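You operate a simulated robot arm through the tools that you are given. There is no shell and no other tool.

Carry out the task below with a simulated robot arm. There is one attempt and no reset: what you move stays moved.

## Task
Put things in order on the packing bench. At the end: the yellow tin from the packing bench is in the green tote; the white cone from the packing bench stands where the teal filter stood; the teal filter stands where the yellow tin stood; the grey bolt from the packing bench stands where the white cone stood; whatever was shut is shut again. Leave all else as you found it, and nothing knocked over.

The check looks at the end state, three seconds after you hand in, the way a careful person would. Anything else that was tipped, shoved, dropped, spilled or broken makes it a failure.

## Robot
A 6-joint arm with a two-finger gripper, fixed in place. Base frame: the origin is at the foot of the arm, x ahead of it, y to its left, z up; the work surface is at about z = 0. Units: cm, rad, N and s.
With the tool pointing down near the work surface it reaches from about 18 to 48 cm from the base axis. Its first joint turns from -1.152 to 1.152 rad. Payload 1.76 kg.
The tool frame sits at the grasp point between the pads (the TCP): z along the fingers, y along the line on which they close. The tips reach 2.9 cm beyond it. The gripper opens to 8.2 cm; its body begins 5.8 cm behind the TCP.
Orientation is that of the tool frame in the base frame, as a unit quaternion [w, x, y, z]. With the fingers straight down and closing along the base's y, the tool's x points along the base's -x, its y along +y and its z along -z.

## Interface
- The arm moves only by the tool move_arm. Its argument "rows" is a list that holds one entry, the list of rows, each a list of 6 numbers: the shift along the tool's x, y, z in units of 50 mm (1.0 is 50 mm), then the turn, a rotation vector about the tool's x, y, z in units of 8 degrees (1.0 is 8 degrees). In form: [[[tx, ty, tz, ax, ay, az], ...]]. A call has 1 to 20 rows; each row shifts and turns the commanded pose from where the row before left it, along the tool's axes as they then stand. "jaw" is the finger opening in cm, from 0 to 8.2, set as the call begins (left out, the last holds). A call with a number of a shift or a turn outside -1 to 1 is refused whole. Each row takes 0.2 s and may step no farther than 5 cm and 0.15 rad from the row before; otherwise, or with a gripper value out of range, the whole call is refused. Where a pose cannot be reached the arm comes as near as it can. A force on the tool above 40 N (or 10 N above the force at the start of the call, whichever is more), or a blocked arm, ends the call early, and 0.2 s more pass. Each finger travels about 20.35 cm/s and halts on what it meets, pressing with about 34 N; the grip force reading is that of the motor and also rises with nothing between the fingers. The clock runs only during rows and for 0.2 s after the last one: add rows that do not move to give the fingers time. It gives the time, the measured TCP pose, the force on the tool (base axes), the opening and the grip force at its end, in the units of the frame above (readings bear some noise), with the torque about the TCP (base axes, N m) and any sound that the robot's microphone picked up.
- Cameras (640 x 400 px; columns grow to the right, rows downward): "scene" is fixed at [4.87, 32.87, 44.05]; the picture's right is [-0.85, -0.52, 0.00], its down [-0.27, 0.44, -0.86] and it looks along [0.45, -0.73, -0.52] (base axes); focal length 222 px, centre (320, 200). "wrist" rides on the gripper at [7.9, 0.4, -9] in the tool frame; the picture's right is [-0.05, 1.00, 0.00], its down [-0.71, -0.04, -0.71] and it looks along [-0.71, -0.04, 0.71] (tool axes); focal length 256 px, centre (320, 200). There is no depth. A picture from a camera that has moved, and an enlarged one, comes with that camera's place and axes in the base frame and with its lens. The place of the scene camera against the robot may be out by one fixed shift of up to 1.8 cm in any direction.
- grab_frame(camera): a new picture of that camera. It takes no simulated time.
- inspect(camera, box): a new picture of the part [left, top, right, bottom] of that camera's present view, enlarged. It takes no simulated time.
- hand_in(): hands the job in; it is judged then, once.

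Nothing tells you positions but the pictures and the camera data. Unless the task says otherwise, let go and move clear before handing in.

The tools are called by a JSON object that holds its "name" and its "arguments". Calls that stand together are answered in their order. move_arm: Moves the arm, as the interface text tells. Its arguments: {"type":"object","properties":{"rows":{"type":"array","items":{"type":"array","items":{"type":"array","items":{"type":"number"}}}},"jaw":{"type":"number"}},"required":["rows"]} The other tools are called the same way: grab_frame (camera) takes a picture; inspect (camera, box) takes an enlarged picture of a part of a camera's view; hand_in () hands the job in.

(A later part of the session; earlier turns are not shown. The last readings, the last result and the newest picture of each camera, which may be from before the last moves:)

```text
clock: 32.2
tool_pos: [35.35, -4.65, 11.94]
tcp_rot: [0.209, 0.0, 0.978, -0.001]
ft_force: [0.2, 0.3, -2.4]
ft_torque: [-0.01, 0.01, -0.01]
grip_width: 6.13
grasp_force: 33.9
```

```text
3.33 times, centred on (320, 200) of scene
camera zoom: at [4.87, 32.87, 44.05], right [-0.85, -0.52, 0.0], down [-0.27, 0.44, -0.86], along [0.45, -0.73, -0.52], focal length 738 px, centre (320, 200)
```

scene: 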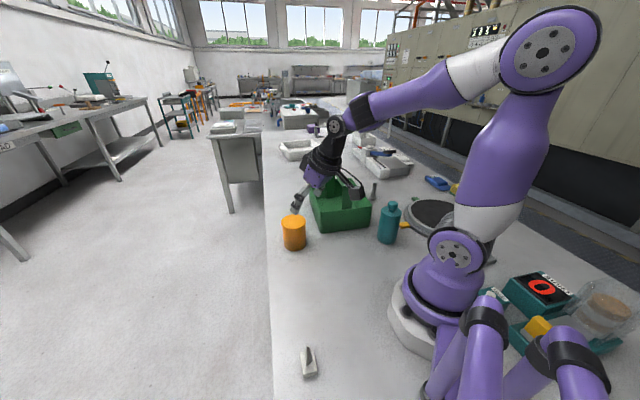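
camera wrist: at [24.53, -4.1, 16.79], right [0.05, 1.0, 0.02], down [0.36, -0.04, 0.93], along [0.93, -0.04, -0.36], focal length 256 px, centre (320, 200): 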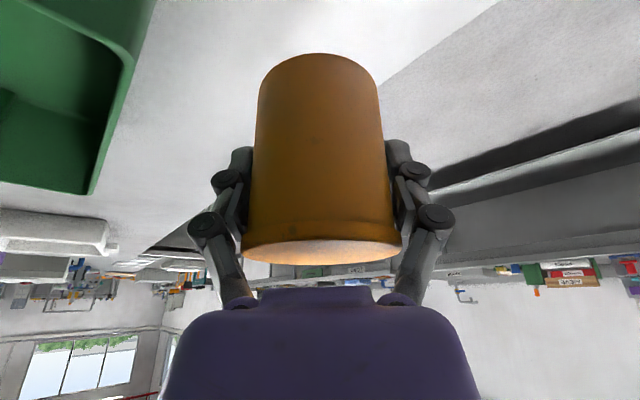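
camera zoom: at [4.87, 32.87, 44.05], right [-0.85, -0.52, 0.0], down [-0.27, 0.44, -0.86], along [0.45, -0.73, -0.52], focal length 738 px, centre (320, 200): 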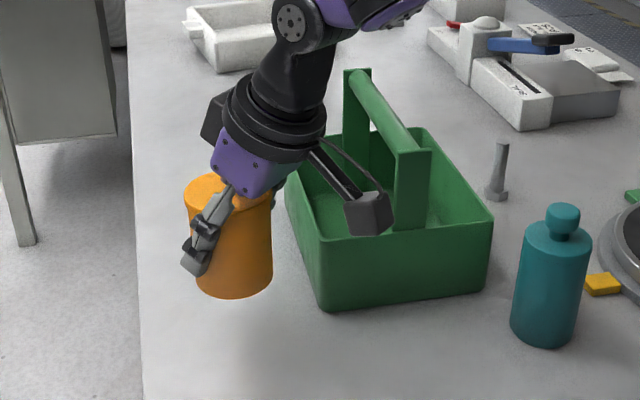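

The tin is up and upright in the grip (about 0.25 kg). Next I'll lift clear above the tote handle, turn the hand so the fingers line up with the tote's long axis, and look.

{"name": "move_arm", "arguments": {"rows": [[[-0.32, 0, -0.72, 0, 0, 0], [-0.32, 0, -0.72, 0, 0, 0], [-0.28, 0, -0.62, 0, 0, 0], [0, 0, 0, -0.407, 0, -0.913], [0, 0, 0, -0.407, 0, -0.913], [0, 0, 0, -0.407, 0, -0.913], [0, 0, 0, -0.407, 0, -0.913], [0, 0, 0, -0.407, 0, -0.913], [0, 0, 0, -0.203, 0, -0.456], [0, 0, 0, 0, 0, 0]]]}}

{"name": "grab_frame", "arguments": {"camera": "wrist"}}

{"name": "grab_frame", "arguments": {"camera": "scene"}}

```text
clock: 34.4
tool_pos: [35.38, -4.22, 23.19]
tcp_rot: [0.193, -0.367, 0.907, 0.077]
ft_force: [-0.8, 0.2, -2.2]
ft_torque: [0.02, 0.0, 0.0]
grip_width: 6.12
grasp_force: 34.3
```

```text
taken
camera wrist: at [27.19, -11.56, 28.07], right [-0.66, 0.75, 0.02], down [0.28, 0.22, 0.93], along [0.7, 0.62, -0.36], focal length 256 px, centre (320, 200)
```

wrist: 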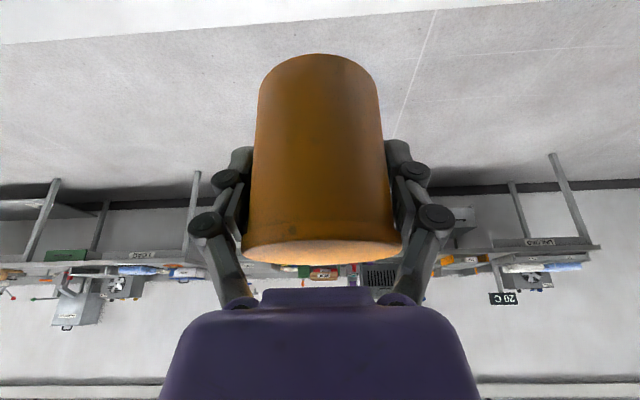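

```text
taken
```

scene: 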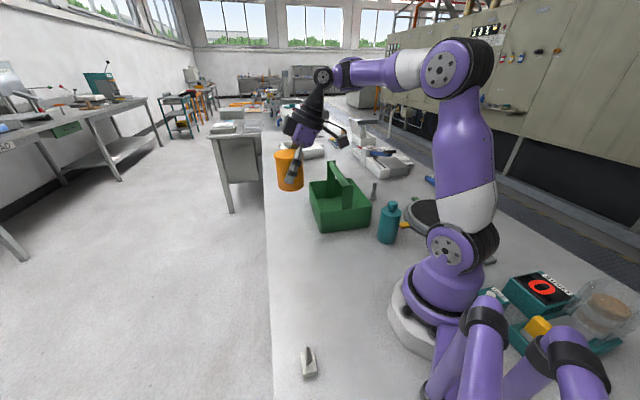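

The hand is now aligned with the tote. I'll carry the tin across, staying above the handle, to the right side of the tote.

{"name": "move_arm", "arguments": {"rows": [[[0.676, -0.394, -0.257, 0, 0, 0], [0.676, -0.394, -0.257, 0, 0, 0], [0.676, -0.394, -0.257, 0, 0, 0], [0.676, -0.394, -0.257, 0, 0, 0], [0.676, -0.394, -0.257, 0, 0, 0], [0.676, -0.394, -0.257, 0, 0, 0], [0, 0, 0, 0, 0, 0]]]}}

{"name": "grab_frame", "arguments": {"camera": "wrist"}}

{"name": "grab_frame", "arguments": {"camera": "scene"}}

```text
clock: 36.0
tool_pos: [26.58, -25.12, 18.45]
tcp_rot: [0.194, -0.366, 0.907, 0.076]
ft_force: [-1.3, 0.5, -0.6]
ft_torque: [0.08, -0.02, 0.02]
grip_width: 6.13
grasp_force: 33.9
out of reach, approached as far as the arm can: row 4, 5, 6
```

```text
taken
camera wrist: at [18.46, -32.35, 23.3], right [-0.66, 0.75, 0.02], down [0.28, 0.22, 0.93], along [0.7, 0.62, -0.36], focal length 256 px, centre (320, 200)
```

wrist: 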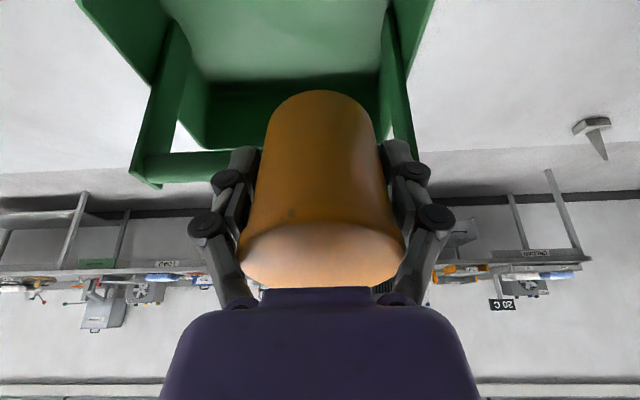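

```text
taken
```

scene: 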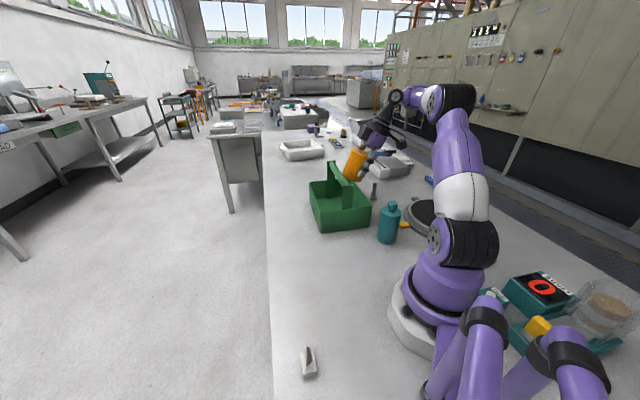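

The arm ran out of reach and came in lower than commanded, and the tin looks to have pivoted in the grip, possibly against the handle. I'll inspect before moving further.

{"name": "inspect", "arguments": {"camera": "scene", "box": [270, 80, 450, 250]}}

{"name": "inspect", "arguments": {"camera": "wrist", "box": [60, 0, 460, 300]}}

```text
2.35 times, centred on (360, 165) of scene
camera zoom: at [4.87, 32.87, 44.05], right [-0.85, -0.52, 0.0], down [-0.27, 0.44, -0.86], along [0.45, -0.73, -0.52], focal length 521 px, centre (226, 282)
```

zoom: 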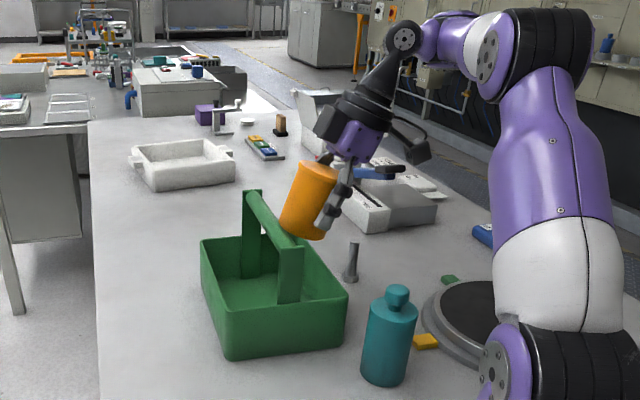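

```text
1.33 times, centred on (260, 150) of wrist
camera zoom: at [18.46, -32.35, 23.3], right [-0.66, 0.75, 0.02], down [0.28, 0.22, 0.93], along [0.7, 0.62, -0.36], focal length 341 px, centre (400, 267)
```

zoom: 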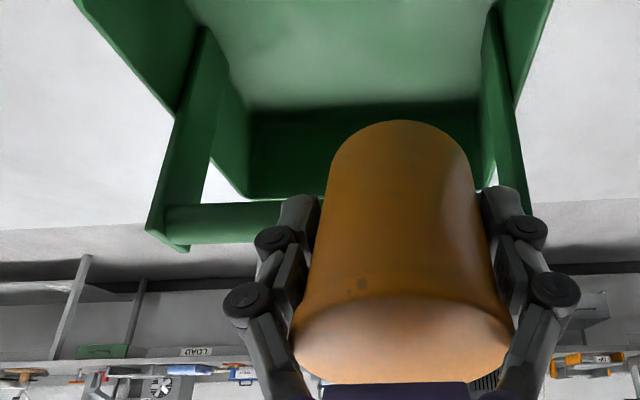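

The tin has pivoted in the grip so its top leans outward. I'll compare the tote's position with the first enlarged view to see whether it was shifted.

{"name": "inspect", "arguments": {"camera": "scene", "box": [260, 120, 460, 260]}}

```text
2.86 times, centred on (360, 190) of scene
camera zoom: at [4.87, 32.87, 44.05], right [-0.85, -0.52, 0.0], down [-0.27, 0.44, -0.86], along [0.45, -0.73, -0.52], focal length 633 px, centre (206, 229)
```

zoom: 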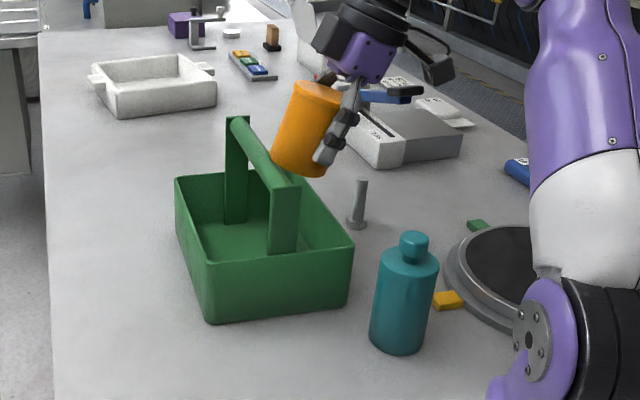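

The tote itself has not moved. The tin only pivoted about 11° in the grip, which happens to be the tilt direction I want, so I'll shift outward a little away from the bar and check reach.

{"name": "move_arm", "arguments": {"rows": [[[0.18, -0.15, -0.08, 0, 0, 0], [0.18, -0.15, -0.08, 0, 0, 0], [0, 0, 0, 0, 0, 0]]]}}

{"name": "grab_frame", "arguments": {"camera": "wrist"}}

{"name": "inspect", "arguments": {"camera": "scene", "box": [260, 120, 460, 260]}}

```text
clock: 36.6
tool_pos: [26.79, -25.95, 17.96]
tcp_rot: [0.194, -0.367, 0.907, 0.073]
ft_force: [-6.2, -0.4, 8.4]
ft_torque: [0.45, -0.15, 0.27]
grip_width: 6.18
grasp_force: 33.9
out of reach, approached as far as the arm can: row 1, 2
stopped in row 2: the force on the tool passed its limit at 43 N (the readings are from after the stop); the commanded pose is now the measured one
```

```text
taken
camera wrist: at [18.74, -33.04, 22.79], right [-0.66, 0.75, 0.01], down [0.28, 0.23, 0.93], along [0.7, 0.62, -0.36], focal length 256 px, centre (320, 200)
```

wrist: 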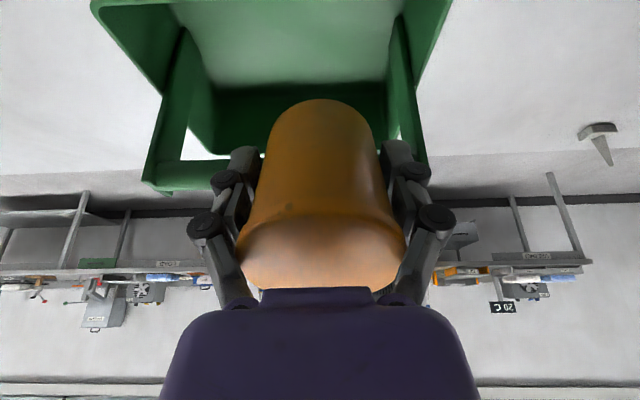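

```text
2.86 times, centred on (360, 190) of scene
camera zoom: at [4.86, 32.87, 44.04], right [-0.85, -0.52, 0.0], down [-0.27, 0.44, -0.86], along [0.45, -0.73, -0.52], focal length 633 px, centre (206, 229)
```

zoom: 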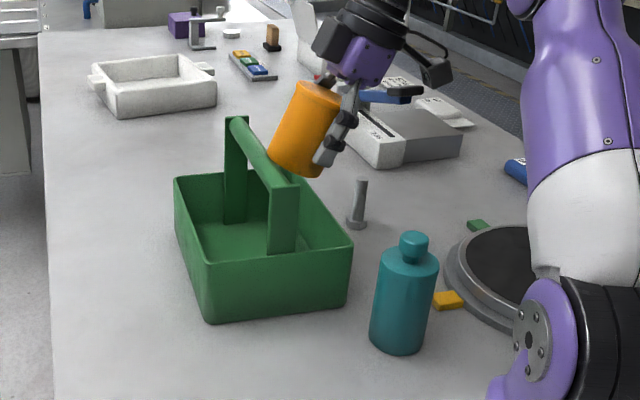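

The tin is pressing on the bar and the arm stopped on force, so I'll back straight up in small steps to free it.

{"name": "move_arm", "arguments": {"rows": [[[-0.081, 0, -0.183, 0, 0, 0], [-0.081, 0, -0.183, 0, 0, 0], [0, 0, 0, 0, 0, 0]]]}}

{"name": "grab_frame", "arguments": {"camera": "wrist"}}

{"name": "grab_frame", "arguments": {"camera": "scene"}}

```text
clock: 37.4
tool_pos: [26.68, -25.09, 18.77]
tcp_rot: [0.194, -0.366, 0.907, 0.072]
ft_force: [-0.4, 0.1, -2.3]
ft_torque: [0.0, 0.0, 0.03]
grip_width: 6.14
grasp_force: 34.6
out of reach, approached as far as the arm can: row 1, 2
```

```text
taken
camera wrist: at [18.44, -32.19, 23.72], right [-0.66, 0.75, 0.01], down [0.28, 0.23, 0.93], along [0.7, 0.62, -0.36], focal length 256 px, centre (320, 200)
```

wrist: 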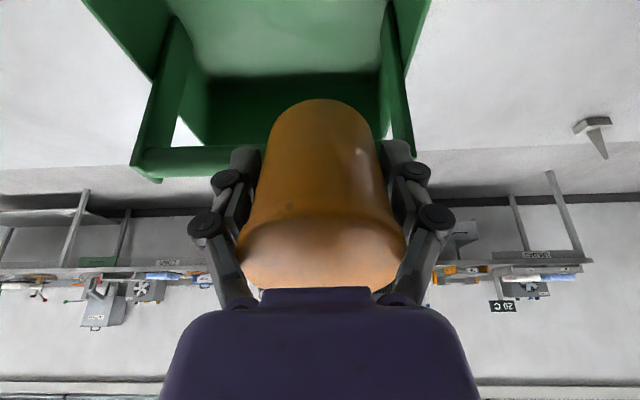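

```text
taken
```

scene: 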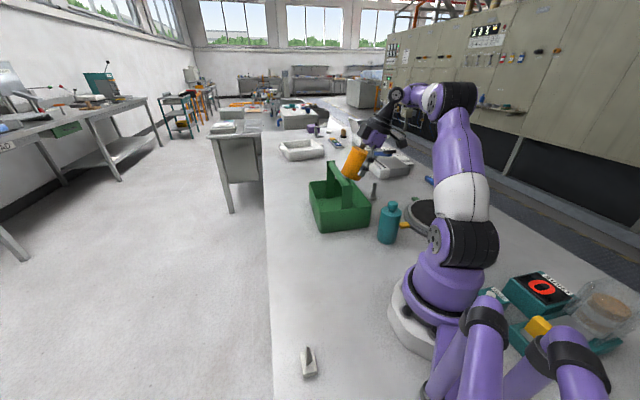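

The tin is free of the bar again. I'll enlarge the view to estimate how far the tin has pivoted in the grip.

{"name": "inspect", "arguments": {"camera": "wrist", "box": [200, 70, 440, 300]}}

{"name": "inspect", "arguments": {"camera": "scene", "box": [300, 80, 440, 240]}}

```text
1.74 times, centred on (320, 185) of wrist
camera zoom: at [18.44, -32.19, 23.72], right [-0.66, 0.75, 0.01], down [0.28, 0.23, 0.93], along [0.7, 0.62, -0.36], focal length 445 px, centre (320, 226)
```

zoom: 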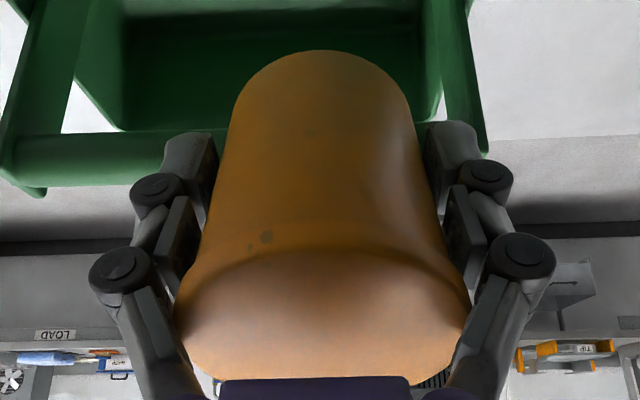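

```text
2.50 times, centred on (370, 160) of scene
camera zoom: at [4.87, 32.87, 44.05], right [-0.85, -0.52, 0.0], down [-0.27, 0.44, -0.86], along [0.45, -0.73, -0.52], focal length 554 px, centre (195, 300)
```

zoom: 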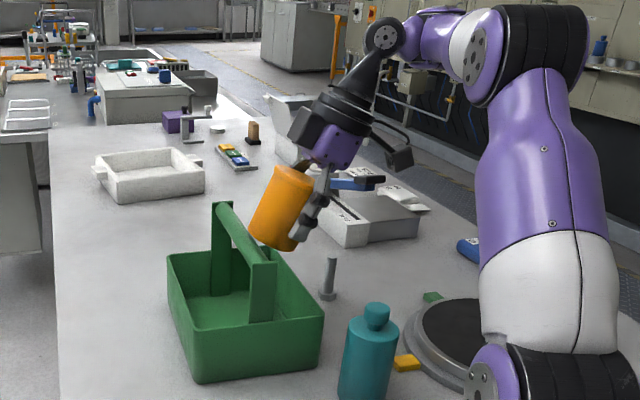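

The tin has pivoted about 17° and a box on the hand's back side would hit the bar with so little lean left, so I'll back out and regrasp. First I'll retreat along the tote's length and up, then square the hand with the tin upright.

{"name": "move_arm", "arguments": {"rows": [[[-0.163, 0.6, -0.365, 0, 0, 0], [-0.163, 0.6, -0.365, 0, 0, 0], [-0.163, 0.6, -0.365, 0, 0, 0], [0, 0, 0, 0, 0, 0]]]}}

{"name": "inspect", "arguments": {"camera": "scene", "box": [260, 120, 460, 260]}}

```text
clock: 38.4
tool_pos: [22.52, -16.77, 24.13]
tcp_rot: [0.193, -0.366, 0.907, 0.073]
ft_force: [-0.5, -0.4, -3.0]
ft_torque: [-0.04, 0.02, 0.06]
grip_width: 6.14
grasp_force: 34.3
out of reach, approached as far as the arm can: row 1, 2, 3
```

```text
2.86 times, centred on (360, 190) of scene
camera zoom: at [4.87, 32.87, 44.05], right [-0.85, -0.52, 0.0], down [-0.27, 0.44, -0.86], along [0.45, -0.73, -0.52], focal length 633 px, centre (206, 229)
```

zoom: 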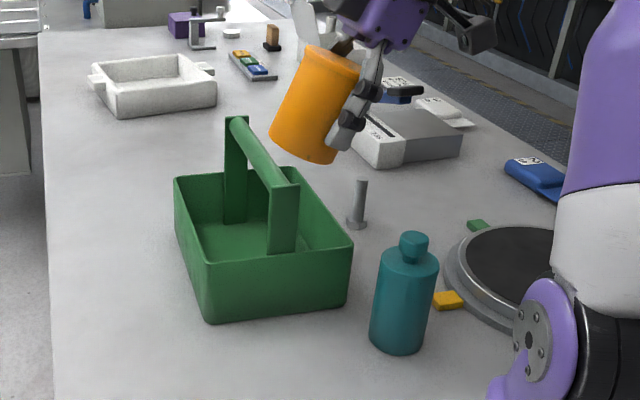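

The blocking is a joint-1 limit: leaning to the right side of the tote is outside its range, so the left half of the tote is the better side. I'll carry the tin to the free area in front, square up with the tin upright, and regrasp it there with the opposite lean.

{"name": "move_arm", "arguments": {"rows": [[[-0.575, 0.433, 0.257, 0, 0, 0], [-0.575, 0.433, 0.257, 0, 0, 0], [-0.575, 0.433, 0.257, 0, 0, 0], [-0.575, 0.433, 0.257, 0, 0, 0], [0, 0, 0, 0.407, 0, 0.913], [0, 0, 0, 0.407, 0, 0.913], [0, 0, 0, 0.407, 0, 0.913], [0, 0, 0, 0.407, 0, 0.913], [0, 0, 0, 0.407, 0, 0.913], [0, 0, 0, 0.214, 0, 0.48], [0, 0, 0, 0, 0, 0]]]}}

{"name": "grab_frame", "arguments": {"camera": "wrist"}}

{"name": "grab_frame", "arguments": {"camera": "scene"}}

```text
clock: 40.8
tool_pos: [25.53, -2.22, 23.92]
tcp_rot: [0.211, 0.002, 0.977, -0.004]
ft_force: [-0.8, -0.7, -2.4]
ft_torque: [-0.01, -0.02, -0.01]
grip_width: 6.15
grasp_force: 33.7
```

```text
taken
camera wrist: at [14.62, -1.54, 28.71], right [0.05, 1.0, 0.01], down [0.35, -0.03, 0.94], along [0.93, -0.05, -0.35], focal length 256 px, centre (320, 200)
```

wrist: 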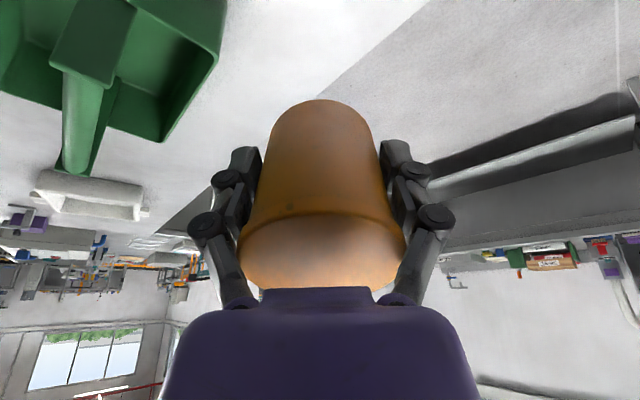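

```text
taken
```

scene: 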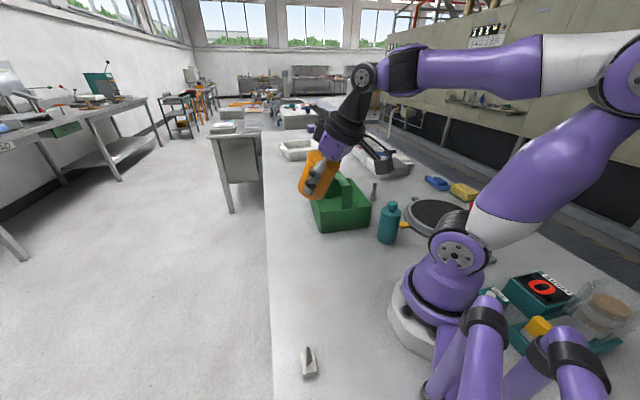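

Now the tin tilts about 17.5° in the frame. I'll rotate the hand to make it upright and lower it to just above the bench at about (28, 3).

{"name": "move_arm", "arguments": {"rows": [[[0, 0, 0, 0, 1, 0], [0, 0, 0, 0, 1, 0], [0, 0, 0, 0, 0.2, 0], [-0.02, 0.26, 0.86, 0, 0, 0], [-0.02, 0.26, 0.86, 0, 0, 0], [-0.02, 0.26, 0.86, 0, 0, 0], [-0.02, 0.26, 0.8, 0, 0, 0], [0, 0, 0, 0, 0, 0]]]}}

{"name": "grab_frame", "arguments": {"camera": "wrist"}}

{"name": "inspect", "arguments": {"camera": "scene", "box": [240, 180, 400, 300]}}

```text
clock: 42.6
tool_pos: [27.91, 2.96, 7.26]
tcp_rot: [0.058, 0.002, 0.998, -0.005]
ft_force: [-0.7, -0.9, -2.8]
ft_torque: [0.0, 0.02, -0.01]
grip_width: 6.13
grasp_force: 34.2
```

```text
taken
camera wrist: at [18.95, 3.62, 15.15], right [0.06, 1.0, 0.0], down [0.62, -0.03, 0.78], along [0.78, -0.05, -0.62], focal length 256 px, centre (320, 200)
```

wrist: 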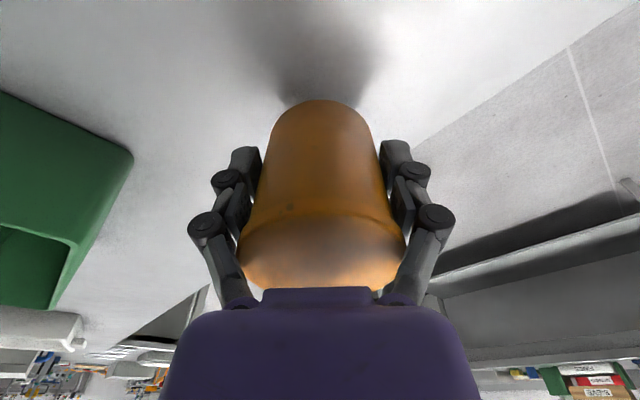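

```text
3.33 times, centred on (320, 240) of scene
camera zoom: at [4.87, 32.87, 44.05], right [-0.85, -0.52, 0.0], down [-0.27, 0.44, -0.86], along [0.45, -0.73, -0.52], focal length 738 px, centre (320, 67)
```

zoom: 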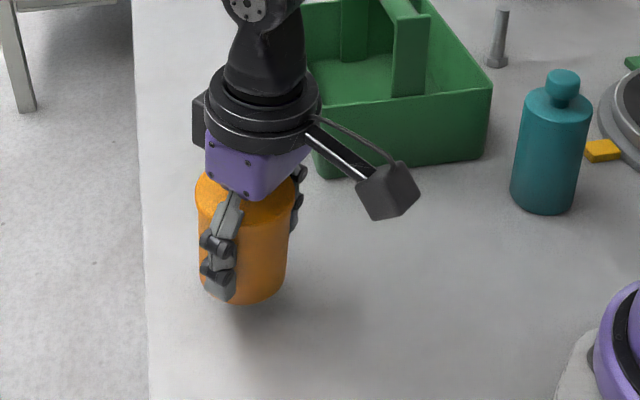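

The tin hangs upright about 2.5 cm above the bench. I'll lower it gently.

{"name": "move_arm", "arguments": {"rows": [[[0.023, 0, 0.2, 0, 0, 0], [0.018, 0, 0.16, 0, 0, 0], [0.01, 0, 0.08, 0, 0, 0], [0, 0, 0, 0, 0, 0]]]}}

{"name": "inspect", "arguments": {"camera": "scene", "box": [240, 180, 400, 300]}}

```text
clock: 43.6
tool_pos: [27.83, 2.98, 5.09]
tcp_rot: [0.059, 0.002, 0.998, -0.005]
ft_force: [-0.7, -0.4, -2.1]
ft_torque: [0.03, 0.05, 0.01]
grip_width: 6.15
grasp_force: 34.1
```

```text
3.33 times, centred on (320, 240) of scene
camera zoom: at [4.87, 32.87, 44.05], right [-0.85, -0.52, 0.0], down [-0.27, 0.44, -0.86], along [0.45, -0.73, -0.52], focal length 738 px, centre (320, 67)
```

zoom: 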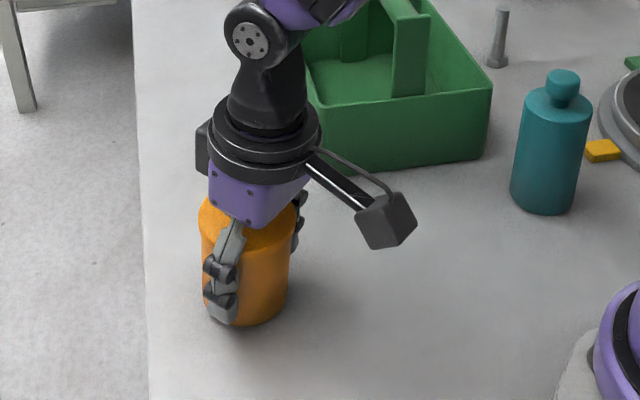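

Still hanging just above the surface; I'll lower in millimetre steps and watch the force.

{"name": "move_arm", "arguments": {"rows": [[[0.003, 0, 0.03, 0, 0, 0], [0.003, 0, 0.03, 0, 0, 0], [0, 0, 0, 0, 0, 0]]]}}

```text
clock: 44.4
tool_pos: [27.85, 2.84, 4.74]
tcp_rot: [0.058, 0.002, 0.998, -0.005]
ft_force: [-0.8, -0.6, -3.2]
ft_torque: [-0.02, 0.03, 0.01]
grip_width: 6.13
grasp_force: 33.3
```

{"name": "move_arm", "arguments": {"rows": [[[0.002, 0, 0.02, 0, 0, 0], [0.002, 0, 0.02, 0, 0, 0], [0, 0, 0, 0, 0, 0]]]}}

```text
clock: 45.2
tool_pos: [27.94, 2.93, 4.54]
tcp_rot: [0.059, 0.002, 0.998, -0.005]
ft_force: [-6.3, -0.7, 17.8]
ft_torque: [0.11, 0.65, 0.07]
grip_width: 6.14
grasp_force: 33.9
```

Contact with the bench is felt. I'll open the fingers and check the tin stands.

{"name": "move_arm", "arguments": {"rows": [[[0, 0, 0, 0, 0, 0], [0, 0, 0, 0, 0, 0], [0, 0, 0, 0, 0, 0]]], "jaw": 8.2}}

{"name": "grab_frame", "arguments": {"camera": "wrist"}}

{"name": "inspect", "arguments": {"camera": "scene", "box": [240, 180, 400, 300]}}

```text
clock: 46.0
tool_pos: [27.86, 2.9, 4.48]
tcp_rot: [0.058, 0.002, 0.998, -0.005]
ft_force: [0.1, 0.0, -0.4]
ft_torque: [0.01, 0.0, 0.0]
grip_width: 8.21
grasp_force: 0.1
```

```text
taken
camera wrist: at [19.01, 3.51, 12.35], right [0.06, 1.0, 0.0], down [0.62, -0.03, 0.78], along [0.78, -0.05, -0.62], focal length 256 px, centre (320, 200)
```

wrist: 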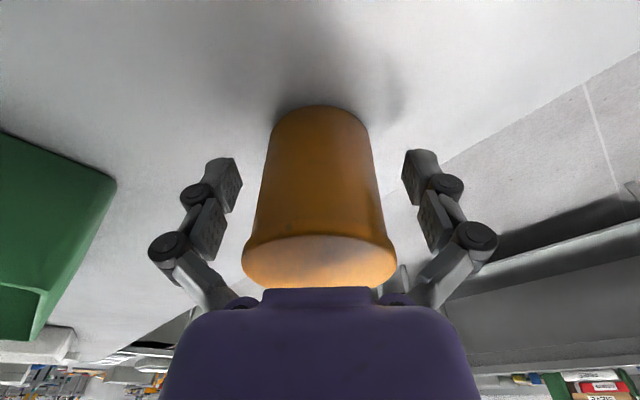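

```text
3.33 times, centred on (320, 240) of scene
camera zoom: at [4.87, 32.87, 44.05], right [-0.85, -0.52, 0.0], down [-0.27, 0.44, -0.86], along [0.45, -0.73, -0.52], focal length 738 px, centre (320, 67)
```

zoom: 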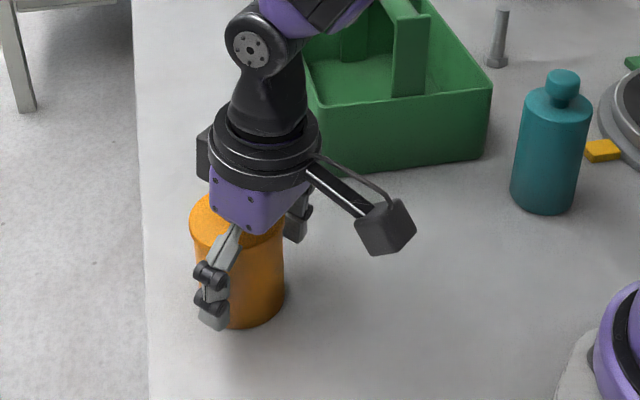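

The tin stands upright on the bench. I'll retract along the tool axis and measure it again.

{"name": "move_arm", "arguments": {"rows": [[[0, 0, -0.8, 0, 0, 0], [0, 0, -0.9, 0, 0, 0], [0, 0, -0.9, 0, 0, 0], [0.6, 0, -0.6, 0, 0, 0], [0, 0, 0, 0, 0, 0]]]}}

{"name": "grab_frame", "arguments": {"camera": "wrist"}}

{"name": "inspect", "arguments": {"camera": "wrist", "box": [240, 60, 420, 200]}}

{"name": "inspect", "arguments": {"camera": "scene", "box": [260, 120, 460, 260]}}

```text
clock: 47.2
tool_pos: [22.99, 2.98, 20.02]
tcp_rot: [0.059, 0.002, 0.998, -0.004]
ft_force: [0.3, -0.3, -0.3]
ft_torque: [-0.01, 0.01, 0.03]
grip_width: 8.21
grasp_force: 0.0
```

```text
taken
camera wrist: at [14.08, 3.61, 27.93], right [0.06, 1.0, 0.0], down [0.62, -0.03, 0.78], along [0.78, -0.05, -0.62], focal length 256 px, centre (320, 200)
```

wrist: 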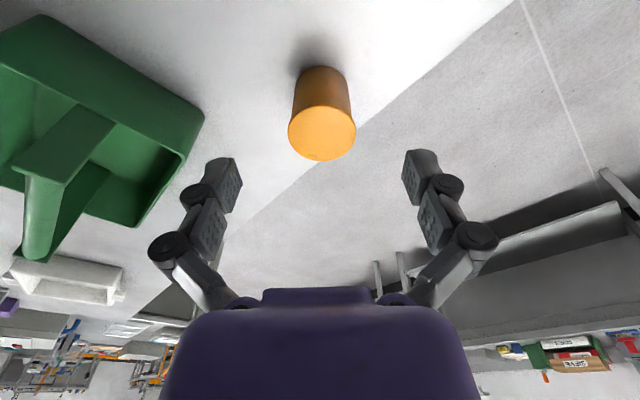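

```text
2.86 times, centred on (330, 130) of wrist
camera zoom: at [14.08, 3.61, 27.93], right [0.06, 1.0, 0.0], down [0.62, -0.03, 0.78], along [0.78, -0.05, -0.62], focal length 731 px, centre (291, 400)
```

zoom: 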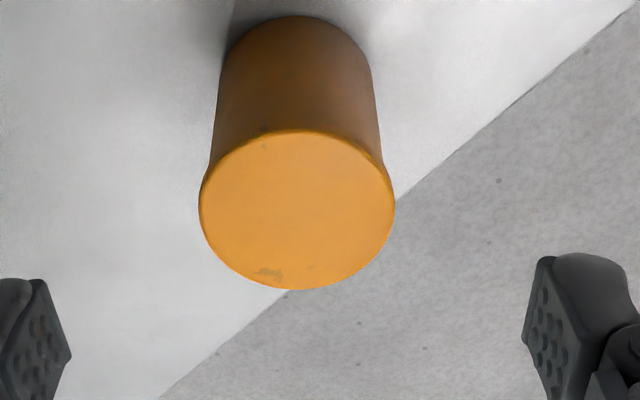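

```text
2.86 times, centred on (360, 190) of scene
camera zoom: at [4.87, 32.87, 44.05], right [-0.85, -0.52, 0.0], down [-0.27, 0.44, -0.86], along [0.45, -0.73, -0.52], focal length 633 px, centre (206, 229)
```

zoom: 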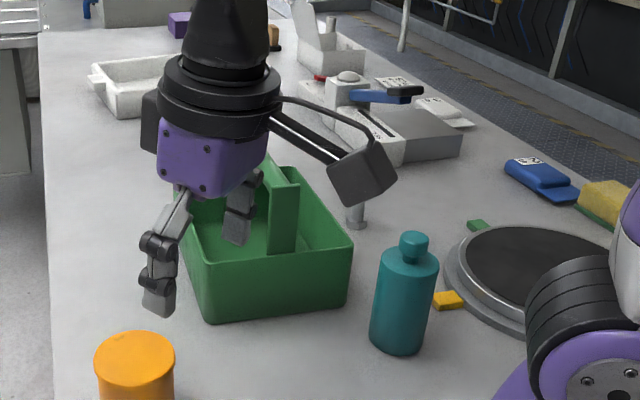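

The tin now stands at about (29.45, 2.85) and the tote is unmoved. I'll tilt the hand the other way (20° leaning outward) and go to a pre-grasp point.

{"name": "move_arm", "arguments": {"rows": [[[0, 0, 0, 0, 1, 0], [0, 0, 0, 0, 1, 0], [0, 0, 0, 0, 1, 0], [0, 0, 0, 0, 0.34, 0], [-0.723, -0.01, -0.07, 0, 0, 0], [-0.723, -0.01, -0.07, 0, 0, 0], [-0.723, -0.01, -0.07, 0, 0, 0], [0, 0, 0, 0, 0, 0]]]}}

{"name": "grab_frame", "arguments": {"camera": "wrist"}}

{"name": "inspect", "arguments": {"camera": "scene", "box": [220, 100, 440, 280]}}

```text
clock: 49.0
tool_pos: [32.45, 1.36, 16.98]
tcp_rot: [-0.174, 0.003, 0.985, -0.004]
ft_force: [0.4, 0.9, -0.5]
ft_torque: [0.01, 0.0, 0.0]
grip_width: 8.19
grasp_force: 0.1
out of reach, approached as far as the arm can: row 4, 5, 6
```

```text
taken
camera wrist: at [27.97, 1.97, 27.95], right [0.05, 1.0, -0.03], down [0.91, -0.04, 0.42], along [0.42, -0.05, -0.91], focal length 256 px, centre (320, 200)
```

wrist: 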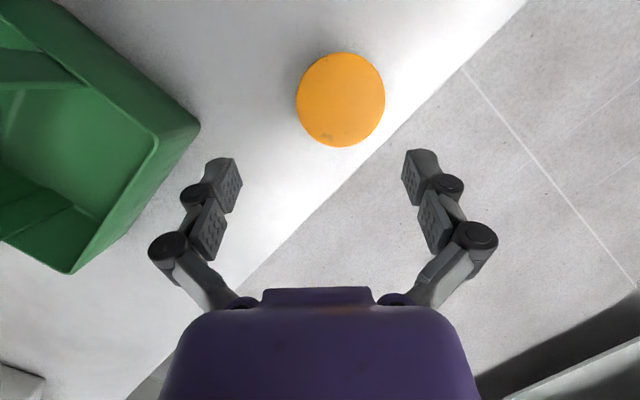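

```text
2.22 times, centred on (330, 190) of scene
camera zoom: at [4.87, 32.87, 44.05], right [-0.85, -0.52, 0.0], down [-0.27, 0.44, -0.86], along [0.45, -0.73, -0.52], focal length 492 px, centre (298, 222)
```

zoom: 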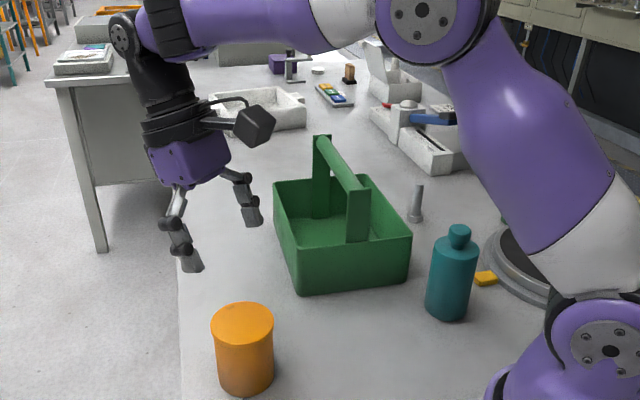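

The tool reports partial reach at this lean. I'll test small moves to understand which direction is limited.

{"name": "move_arm", "arguments": {"rows": [[[0, 0.15, 0, 0, 0, 0], [0, 0.15, 0, 0, 0, 0], [0, 0, 0, 0, 0, 0]]]}}

{"name": "move_arm", "arguments": {"rows": [[[0, 0, 0.3, 0, 0, 0], [0, 0, 0.3, 0, 0, 0], [0, 0, 0, 0, 0, 0]]]}}

```text
clock: 49.8
tool_pos: [32.17, 2.91, 16.98]
tcp_rot: [-0.174, 0.003, 0.985, -0.004]
ft_force: [0.4, 0.5, -0.5]
ft_torque: [-0.02, -0.04, 0.0]
grip_width: 8.2
grasp_force: 0.1
```

```text
clock: 50.6
tool_pos: [31.16, 2.81, 14.23]
tcp_rot: [-0.174, 0.002, 0.985, -0.004]
ft_force: [-1.2, -0.1, 0.3]
ft_torque: [0.03, 0.01, -0.05]
grip_width: 8.21
grasp_force: 0.0
```

Those moves work fine. I'll centre over the tin and check alignment before going down.

{"name": "move_arm", "arguments": {"rows": [[[-0.12, 0, 0, 0, 0, 0], [-0.122, 0.008, 0, 0, 0, 0], [0, 0, 0.4, 0, 0, 0], [0, 0, 0, 0, 0, 0]]]}}

{"name": "grab_frame", "arguments": {"camera": "wrist"}}

```text
clock: 51.6
tool_pos: [31.91, 2.78, 12.09]
tcp_rot: [-0.176, 0.002, 0.984, -0.004]
ft_force: [-0.3, -0.1, -0.6]
ft_torque: [0.02, 0.03, -0.02]
grip_width: 8.22
grasp_force: 0.0
out of reach, approached as far as the arm can: row 3
```

```text
taken
camera wrist: at [27.62, 3.41, 23.15], right [0.05, 1.0, -0.03], down [0.91, -0.04, 0.42], along [0.42, -0.05, -0.91], focal length 256 px, centre (320, 200)
```

wrist: 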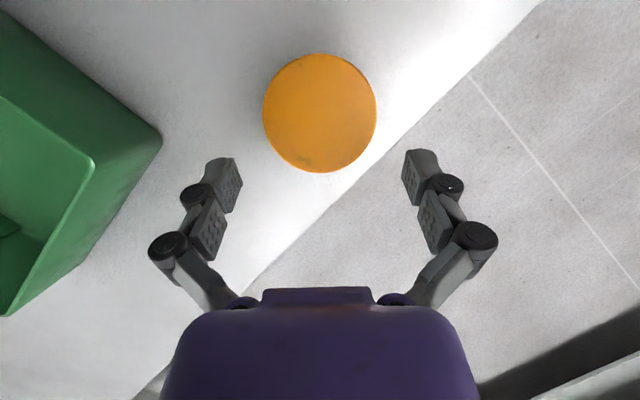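

The tin is centred in view. I'll probe with small steps downward to see whether this lean can go lower here.

{"name": "move_arm", "arguments": {"rows": [[[0, 0, 0.1, 0, 0, 0], [0, 0, 0.1, 0, 0, 0], [0, 0, 0.1, 0, 0, 0], [0, 0, 0, 0, 0, 0]]]}}

```text
clock: 52.6
tool_pos: [32.36, 2.81, 11.4]
tcp_rot: [-0.176, 0.003, 0.984, -0.004]
ft_force: [-0.3, -0.4, 1.0]
ft_torque: [0.0, -0.03, 0.0]
grip_width: 8.21
grasp_force: 0.0
out of reach, approached as far as the arm can: row 1, 2, 3
```

Going lower with this outward lean isn't possible, so I'll use a smaller lean (about 11°) toward the camera side with a higher grip, which geometry says clears the bar. I'll raise, retilt and line up over the tin again.

{"name": "move_arm", "arguments": {"rows": [[[0.31, 0, -0.85, 0, 0, 0], [0, 0, 0, 0, -1, 0], [0, 0, 0, 0, -1, 0], [0, 0, 0, 0, -1, 0], [0, 0, 0, 0, -0.9, 0], [0.475, 0.004, 0.11, 0, 0, 0], [0.475, 0.004, 0.11, 0, 0, 0], [0, 0, 0, 0, 0, 0]]]}}

{"name": "grab_frame", "arguments": {"camera": "wrist"}}

```text
clock: 54.4
tool_pos: [37.68, 3.79, 23.92]
tcp_rot: [0.063, 0.003, 0.998, -0.002]
ft_force: [-0.1, -0.1, -0.7]
ft_torque: [-0.02, 0.01, 0.0]
grip_width: 8.21
grasp_force: 0.1
out of reach, approached as far as the arm can: row 2, 3, 4, 5, 6, 7
```

```text
taken
camera wrist: at [28.68, 4.21, 31.69], right [0.06, 1.0, 0.0], down [0.61, -0.04, 0.79], along [0.79, -0.04, -0.61], focal length 256 px, centre (320, 200)
```

wrist: 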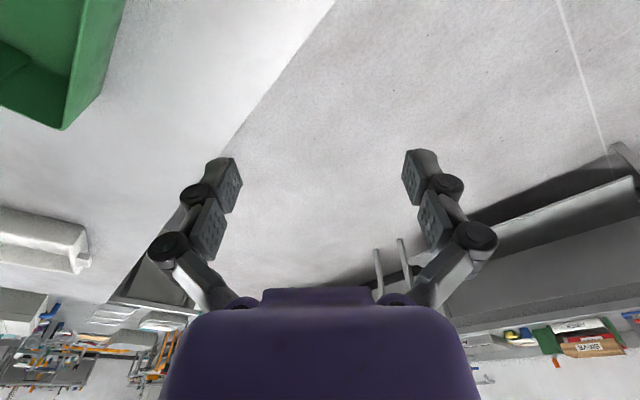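

The arm ended up well away from the commanded spot, so it appears stuck against a joint limit in its current configuration. I'll look at the scene.

{"name": "grab_frame", "arguments": {"camera": "scene"}}

```text
taken
```

scene: 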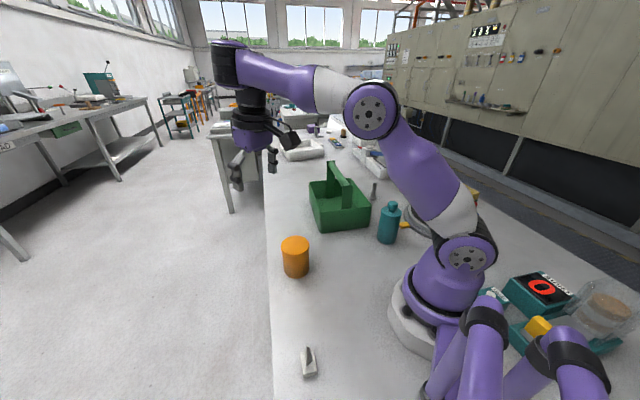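

I'll enlarge the wrist area to understand its configuration.

{"name": "inspect", "arguments": {"camera": "scene", "box": [190, 20, 410, 220]}}

```text
2.00 times, centred on (300, 120) of scene
camera zoom: at [4.87, 32.87, 44.05], right [-0.85, -0.52, 0.0], down [-0.27, 0.44, -0.86], along [0.45, -0.73, -0.52], focal length 443 px, centre (360, 360)
```

zoom: 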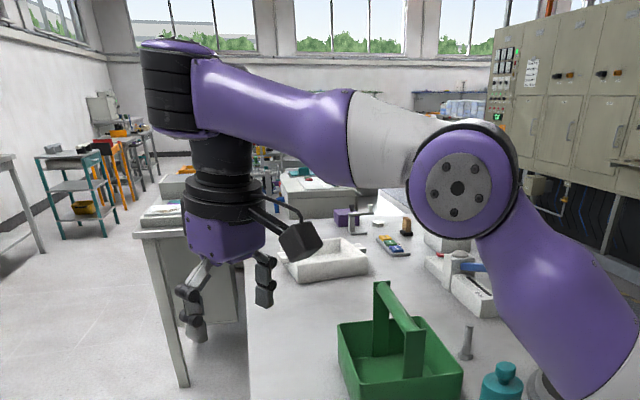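

I want a closer look at the wrist's joint arrangement.

{"name": "inspect", "arguments": {"camera": "scene", "box": [200, 30, 320, 130]}}

```text
4.00 times, centred on (260, 80) of scene
camera zoom: at [4.87, 32.87, 44.05], right [-0.85, -0.52, 0.0], down [-0.27, 0.44, -0.86], along [0.45, -0.73, -0.52], focal length 886 px, centre (560, 680)
```

zoom: 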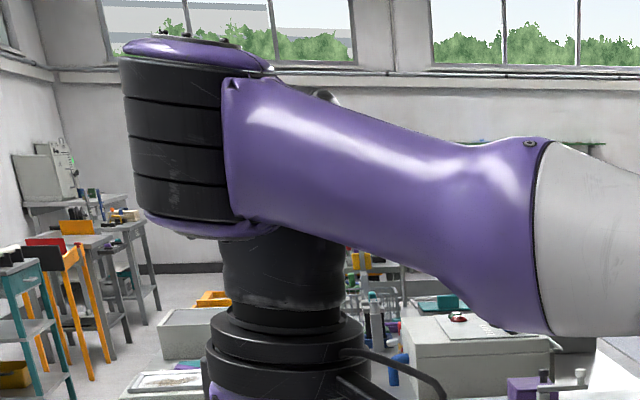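

The wrist seems to have rolled into a different configuration, so I'll bring the tool back to straight down in a comfortable place in small steps and check what it reports.

{"name": "move_arm", "arguments": {"rows": [[[0.4, 0, 0, 0, 0.3, 0], [0.4, 0, 0, 0, 0.3, 0], [0.4, 0, 0, 0, 0.3, 0], [0, 0, 0, 0, 0, 0]]]}}

{"name": "grab_frame", "arguments": {"camera": "scene"}}

```text
clock: 55.4
tool_pos: [32.2, 3.62, 23.79]
tcp_rot: [0.0, 0.003, 1.0, -0.001]
ft_force: [-0.2, -0.3, 0.3]
ft_torque: [0.0, 0.03, -0.01]
grip_width: 8.2
grasp_force: 0.1
out of reach, approached as far as the arm can: row 1, 3
```

```text
taken
```

scene: 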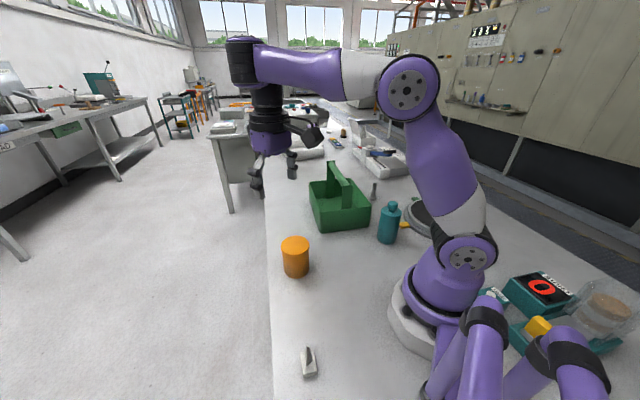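

{"name": "inspect", "arguments": {"camera": "scene", "box": [210, 20, 370, 200]}}

{"name": "grab_frame", "arguments": {"camera": "wrist"}}

```text
2.22 times, centred on (290, 110) of scene
camera zoom: at [4.87, 32.87, 44.05], right [-0.85, -0.52, 0.0], down [-0.27, 0.44, -0.86], along [0.45, -0.73, -0.52], focal length 492 px, centre (387, 400)
```

zoom: 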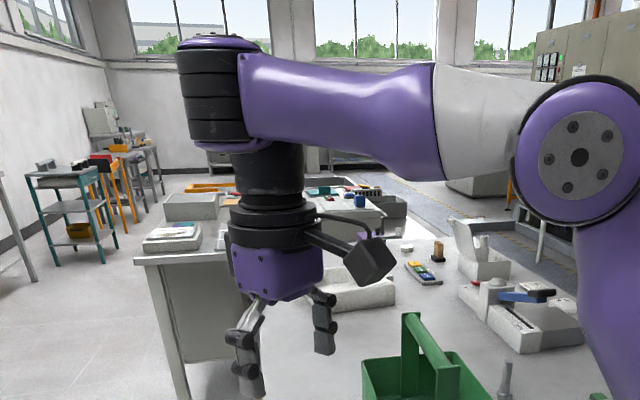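

```text
taken
camera wrist: at [24.22, 4.23, 32.71], right [0.06, 1.0, 0.0], down [0.71, -0.04, 0.71], along [0.7, -0.04, -0.71], focal length 256 px, centre (320, 200)
```

wrist: 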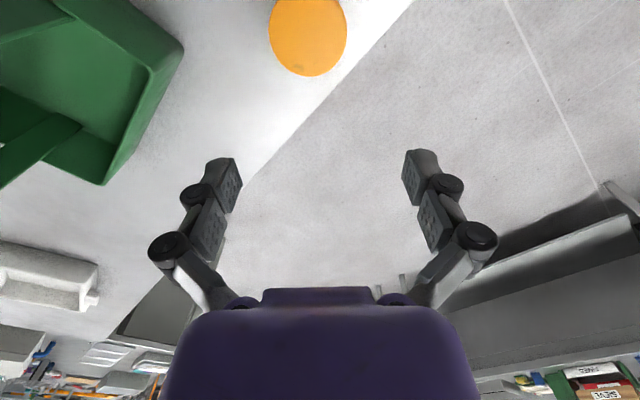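

I now understand the wrist: it gets stuck when the tool is perpendicular to the forearm, so I should stay low and near when leaning. I'll recover by bringing the tool down and in to a comfortable pose.

{"name": "move_arm", "arguments": {"rows": [[[0.5, 0, 0.2, 0, 0, 0], [0.5, 0, 0.4, 0, 0, 0], [0.5, 0, 0.4, 0, 0, 0], [0.2, 0, 0.4, 0, 0, 0], [0, 0, 0, 0, 0, 0]]]}}

{"name": "inspect", "arguments": {"camera": "scene", "box": [220, 60, 440, 280]}}

```text
clock: 56.6
tool_pos: [26.89, 4.35, 25.96]
tcp_rot: [0.0, 0.002, 1.0, -0.001]
ft_force: [-0.3, -0.2, -0.2]
ft_torque: [-0.02, -0.02, -0.03]
grip_width: 8.22
grasp_force: 0.0
out of reach, approached as far as the arm can: row 1, 2, 3, 4
```

```text
1.82 times, centred on (330, 170) of scene
camera zoom: at [4.87, 32.87, 44.05], right [-0.85, -0.52, 0.0], down [-0.27, 0.44, -0.86], along [0.45, -0.73, -0.52], focal length 403 px, centre (302, 254)
```

zoom: 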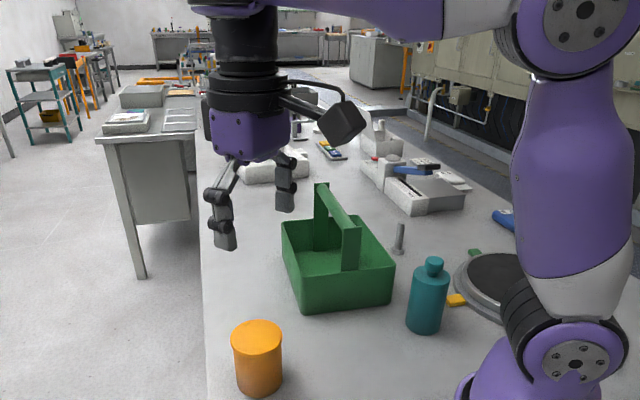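

It's locked at the wrist singularity. I'll escape by leaning the tool sideways first, then moving lower, then straightening.

{"name": "move_arm", "arguments": {"rows": [[[0, 0, 0, -1, 0, 0], [0, 0, 0, -1, 0, 0], [0, 0, 0, -1, 0, 0], [0, 0, 0, 0, 0, 0]]]}}

{"name": "grab_frame", "arguments": {"camera": "scene"}}

```text
clock: 57.6
tool_pos: [28.06, 3.64, 28.6]
tcp_rot: [0.001, 0.003, 0.978, 0.209]
ft_force: [0.5, 0.7, -0.4]
ft_torque: [0.04, 0.01, 0.0]
grip_width: 8.21
grasp_force: 0.0
out of reach, approached as far as the arm can: row 1, 2, 3
```

```text
taken
```

scene: 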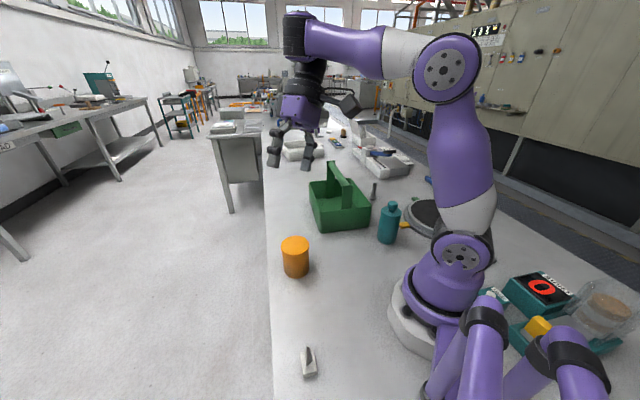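

Understood: it's in the other wrist branch. I'll straighten the tool and go high, where the wrist unwinds, then come straight down with the tool exactly vertical.

{"name": "move_arm", "arguments": {"rows": [[[0, 0, -0.4, 1, 0, 0], [0, 0, -0.4, 1, 0, 0], [0, 0, -0.4, 1, 0, 0], [0.6, 0, -0.3, 0, 0, 0], [0.6, 0, -0.3, 0, 0, 0], [0, 0, 0, 0, 0, 0]]]}}

{"name": "grab_frame", "arguments": {"camera": "scene"}}

```text
clock: 59.0
tool_pos: [22.01, 2.11, 37.43]
tcp_rot: [0.001, 0.004, 1.0, -0.001]
ft_force: [-0.5, -0.1, -1.0]
ft_torque: [0.01, -0.01, 0.0]
grip_width: 8.21
grasp_force: 0.1
```

```text
taken
```

scene: 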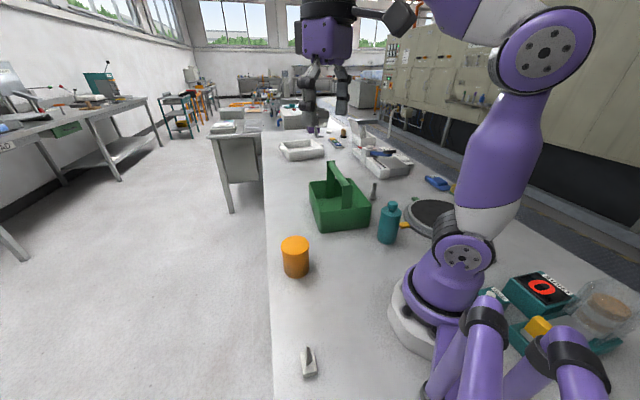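

No flags now. I'll lower straight down with the tool vertical.

{"name": "move_arm", "arguments": {"rows": [[[0, 0, 0.5, 0, 0, 0], [0, 0, 0.5, 0, 0, 0], [0, 0, 0.5, 0, 0, 0], [0, 0, 0.5, 0, 0, 0], [0, 0, 0.5, 0, 0, 0], [0, 0, 0.5, 0, 0, 0], [0, 0, 0.4, 0, 0, 0], [0, 0, 0, 0, 0, 0]]]}}

{"name": "inspect", "arguments": {"camera": "scene", "box": [220, 60, 440, 280]}}

```text
clock: 60.8
tool_pos: [22.3, 1.9, 20.49]
tcp_rot: [0.0, 0.003, 1.0, -0.001]
ft_force: [1.5, -0.4, 0.4]
ft_torque: [0.0, -0.01, 0.02]
grip_width: 8.21
grasp_force: 0.0
```

```text
1.82 times, centred on (330, 170) of scene
camera zoom: at [4.87, 32.87, 44.05], right [-0.85, -0.52, 0.0], down [-0.27, 0.44, -0.86], along [0.45, -0.73, -0.52], focal length 403 px, centre (302, 254)
```

zoom: 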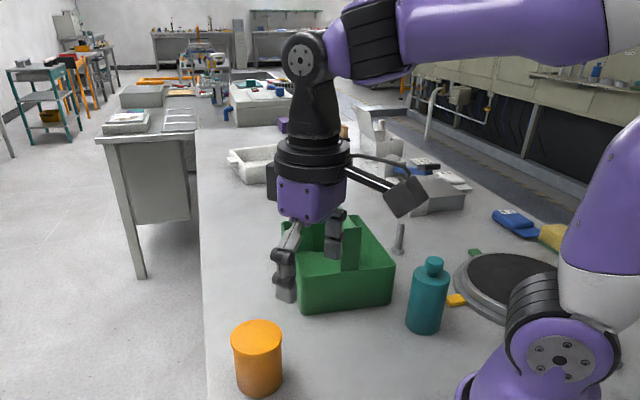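

The wrist has recovered. New plan: grip the tin higher with only a 6° lean so the total lean stays small in the tote. I'll line up over the tin.

{"name": "move_arm", "arguments": {"rows": [[[0, 0, 0, 0, -0.75, 0], [-0.373, 0.063, 0.475, 0, 0, 0], [-0.373, 0.063, 0.475, 0, 0, 0], [-0.373, 0.063, 0.475, 0, 0, 0], [0, 0, 0, 0, 0, 0]]], "jaw": 8.2}}

{"name": "grab_frame", "arguments": {"camera": "wrist"}}

```text
clock: 62.0
tool_pos: [28.5, 2.88, 14.01]
tcp_rot: [0.053, 0.003, 0.999, -0.001]
ft_force: [0.2, -0.8, -0.3]
ft_torque: [0.01, 0.01, 0.0]
grip_width: 8.22
grasp_force: 0.0
```

```text
taken
camera wrist: at [19.59, 3.31, 21.9], right [0.06, 1.0, 0.0], down [0.63, -0.04, 0.78], along [0.78, -0.04, -0.63], focal length 256 px, centre (320, 200)
```

wrist: 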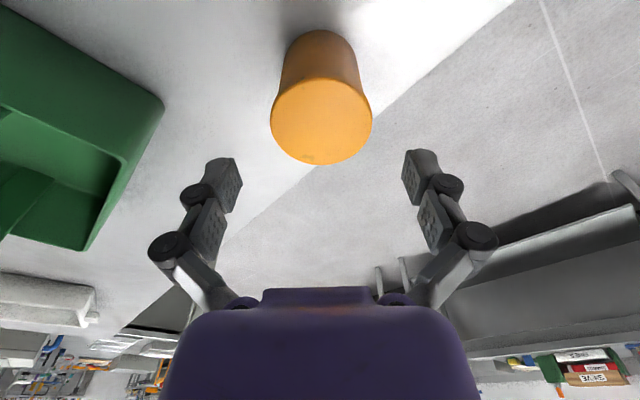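

The tin is centred (about (29.3, 2.9)). I'll go down to grip it with the TCP at z≈6.

{"name": "move_arm", "arguments": {"rows": [[[-0.004, 0.001, 0.55, 0, 0, 0], [-0.004, 0.001, 0.53, 0, 0, 0], [-0.004, 0.001, 0.53, 0, 0, 0], [0, 0, 0, 0, 0, 0]]]}}

{"name": "grab_frame", "arguments": {"camera": "wrist"}}

```text
clock: 63.0
tool_pos: [29.4, 2.73, 5.85]
tcp_rot: [0.053, 0.002, 0.999, -0.001]
ft_force: [-0.3, -0.2, 0.0]
ft_torque: [-0.02, -0.01, 0.01]
grip_width: 8.17
grasp_force: 0.0
```

```text
taken
camera wrist: at [20.51, 3.3, 13.84], right [0.06, 1.0, 0.0], down [0.63, -0.04, 0.78], along [0.78, -0.04, -0.63], focal length 256 px, centre (320, 200)
```

wrist: 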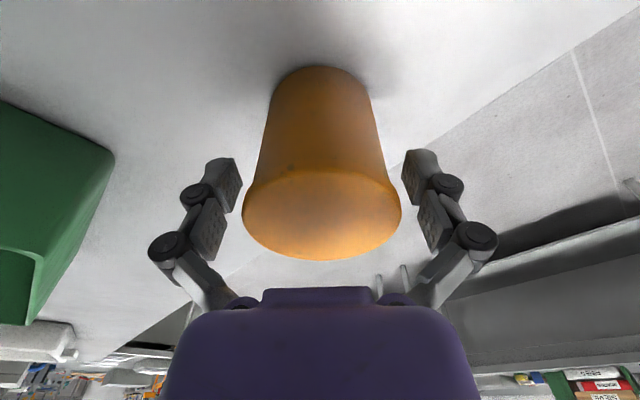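

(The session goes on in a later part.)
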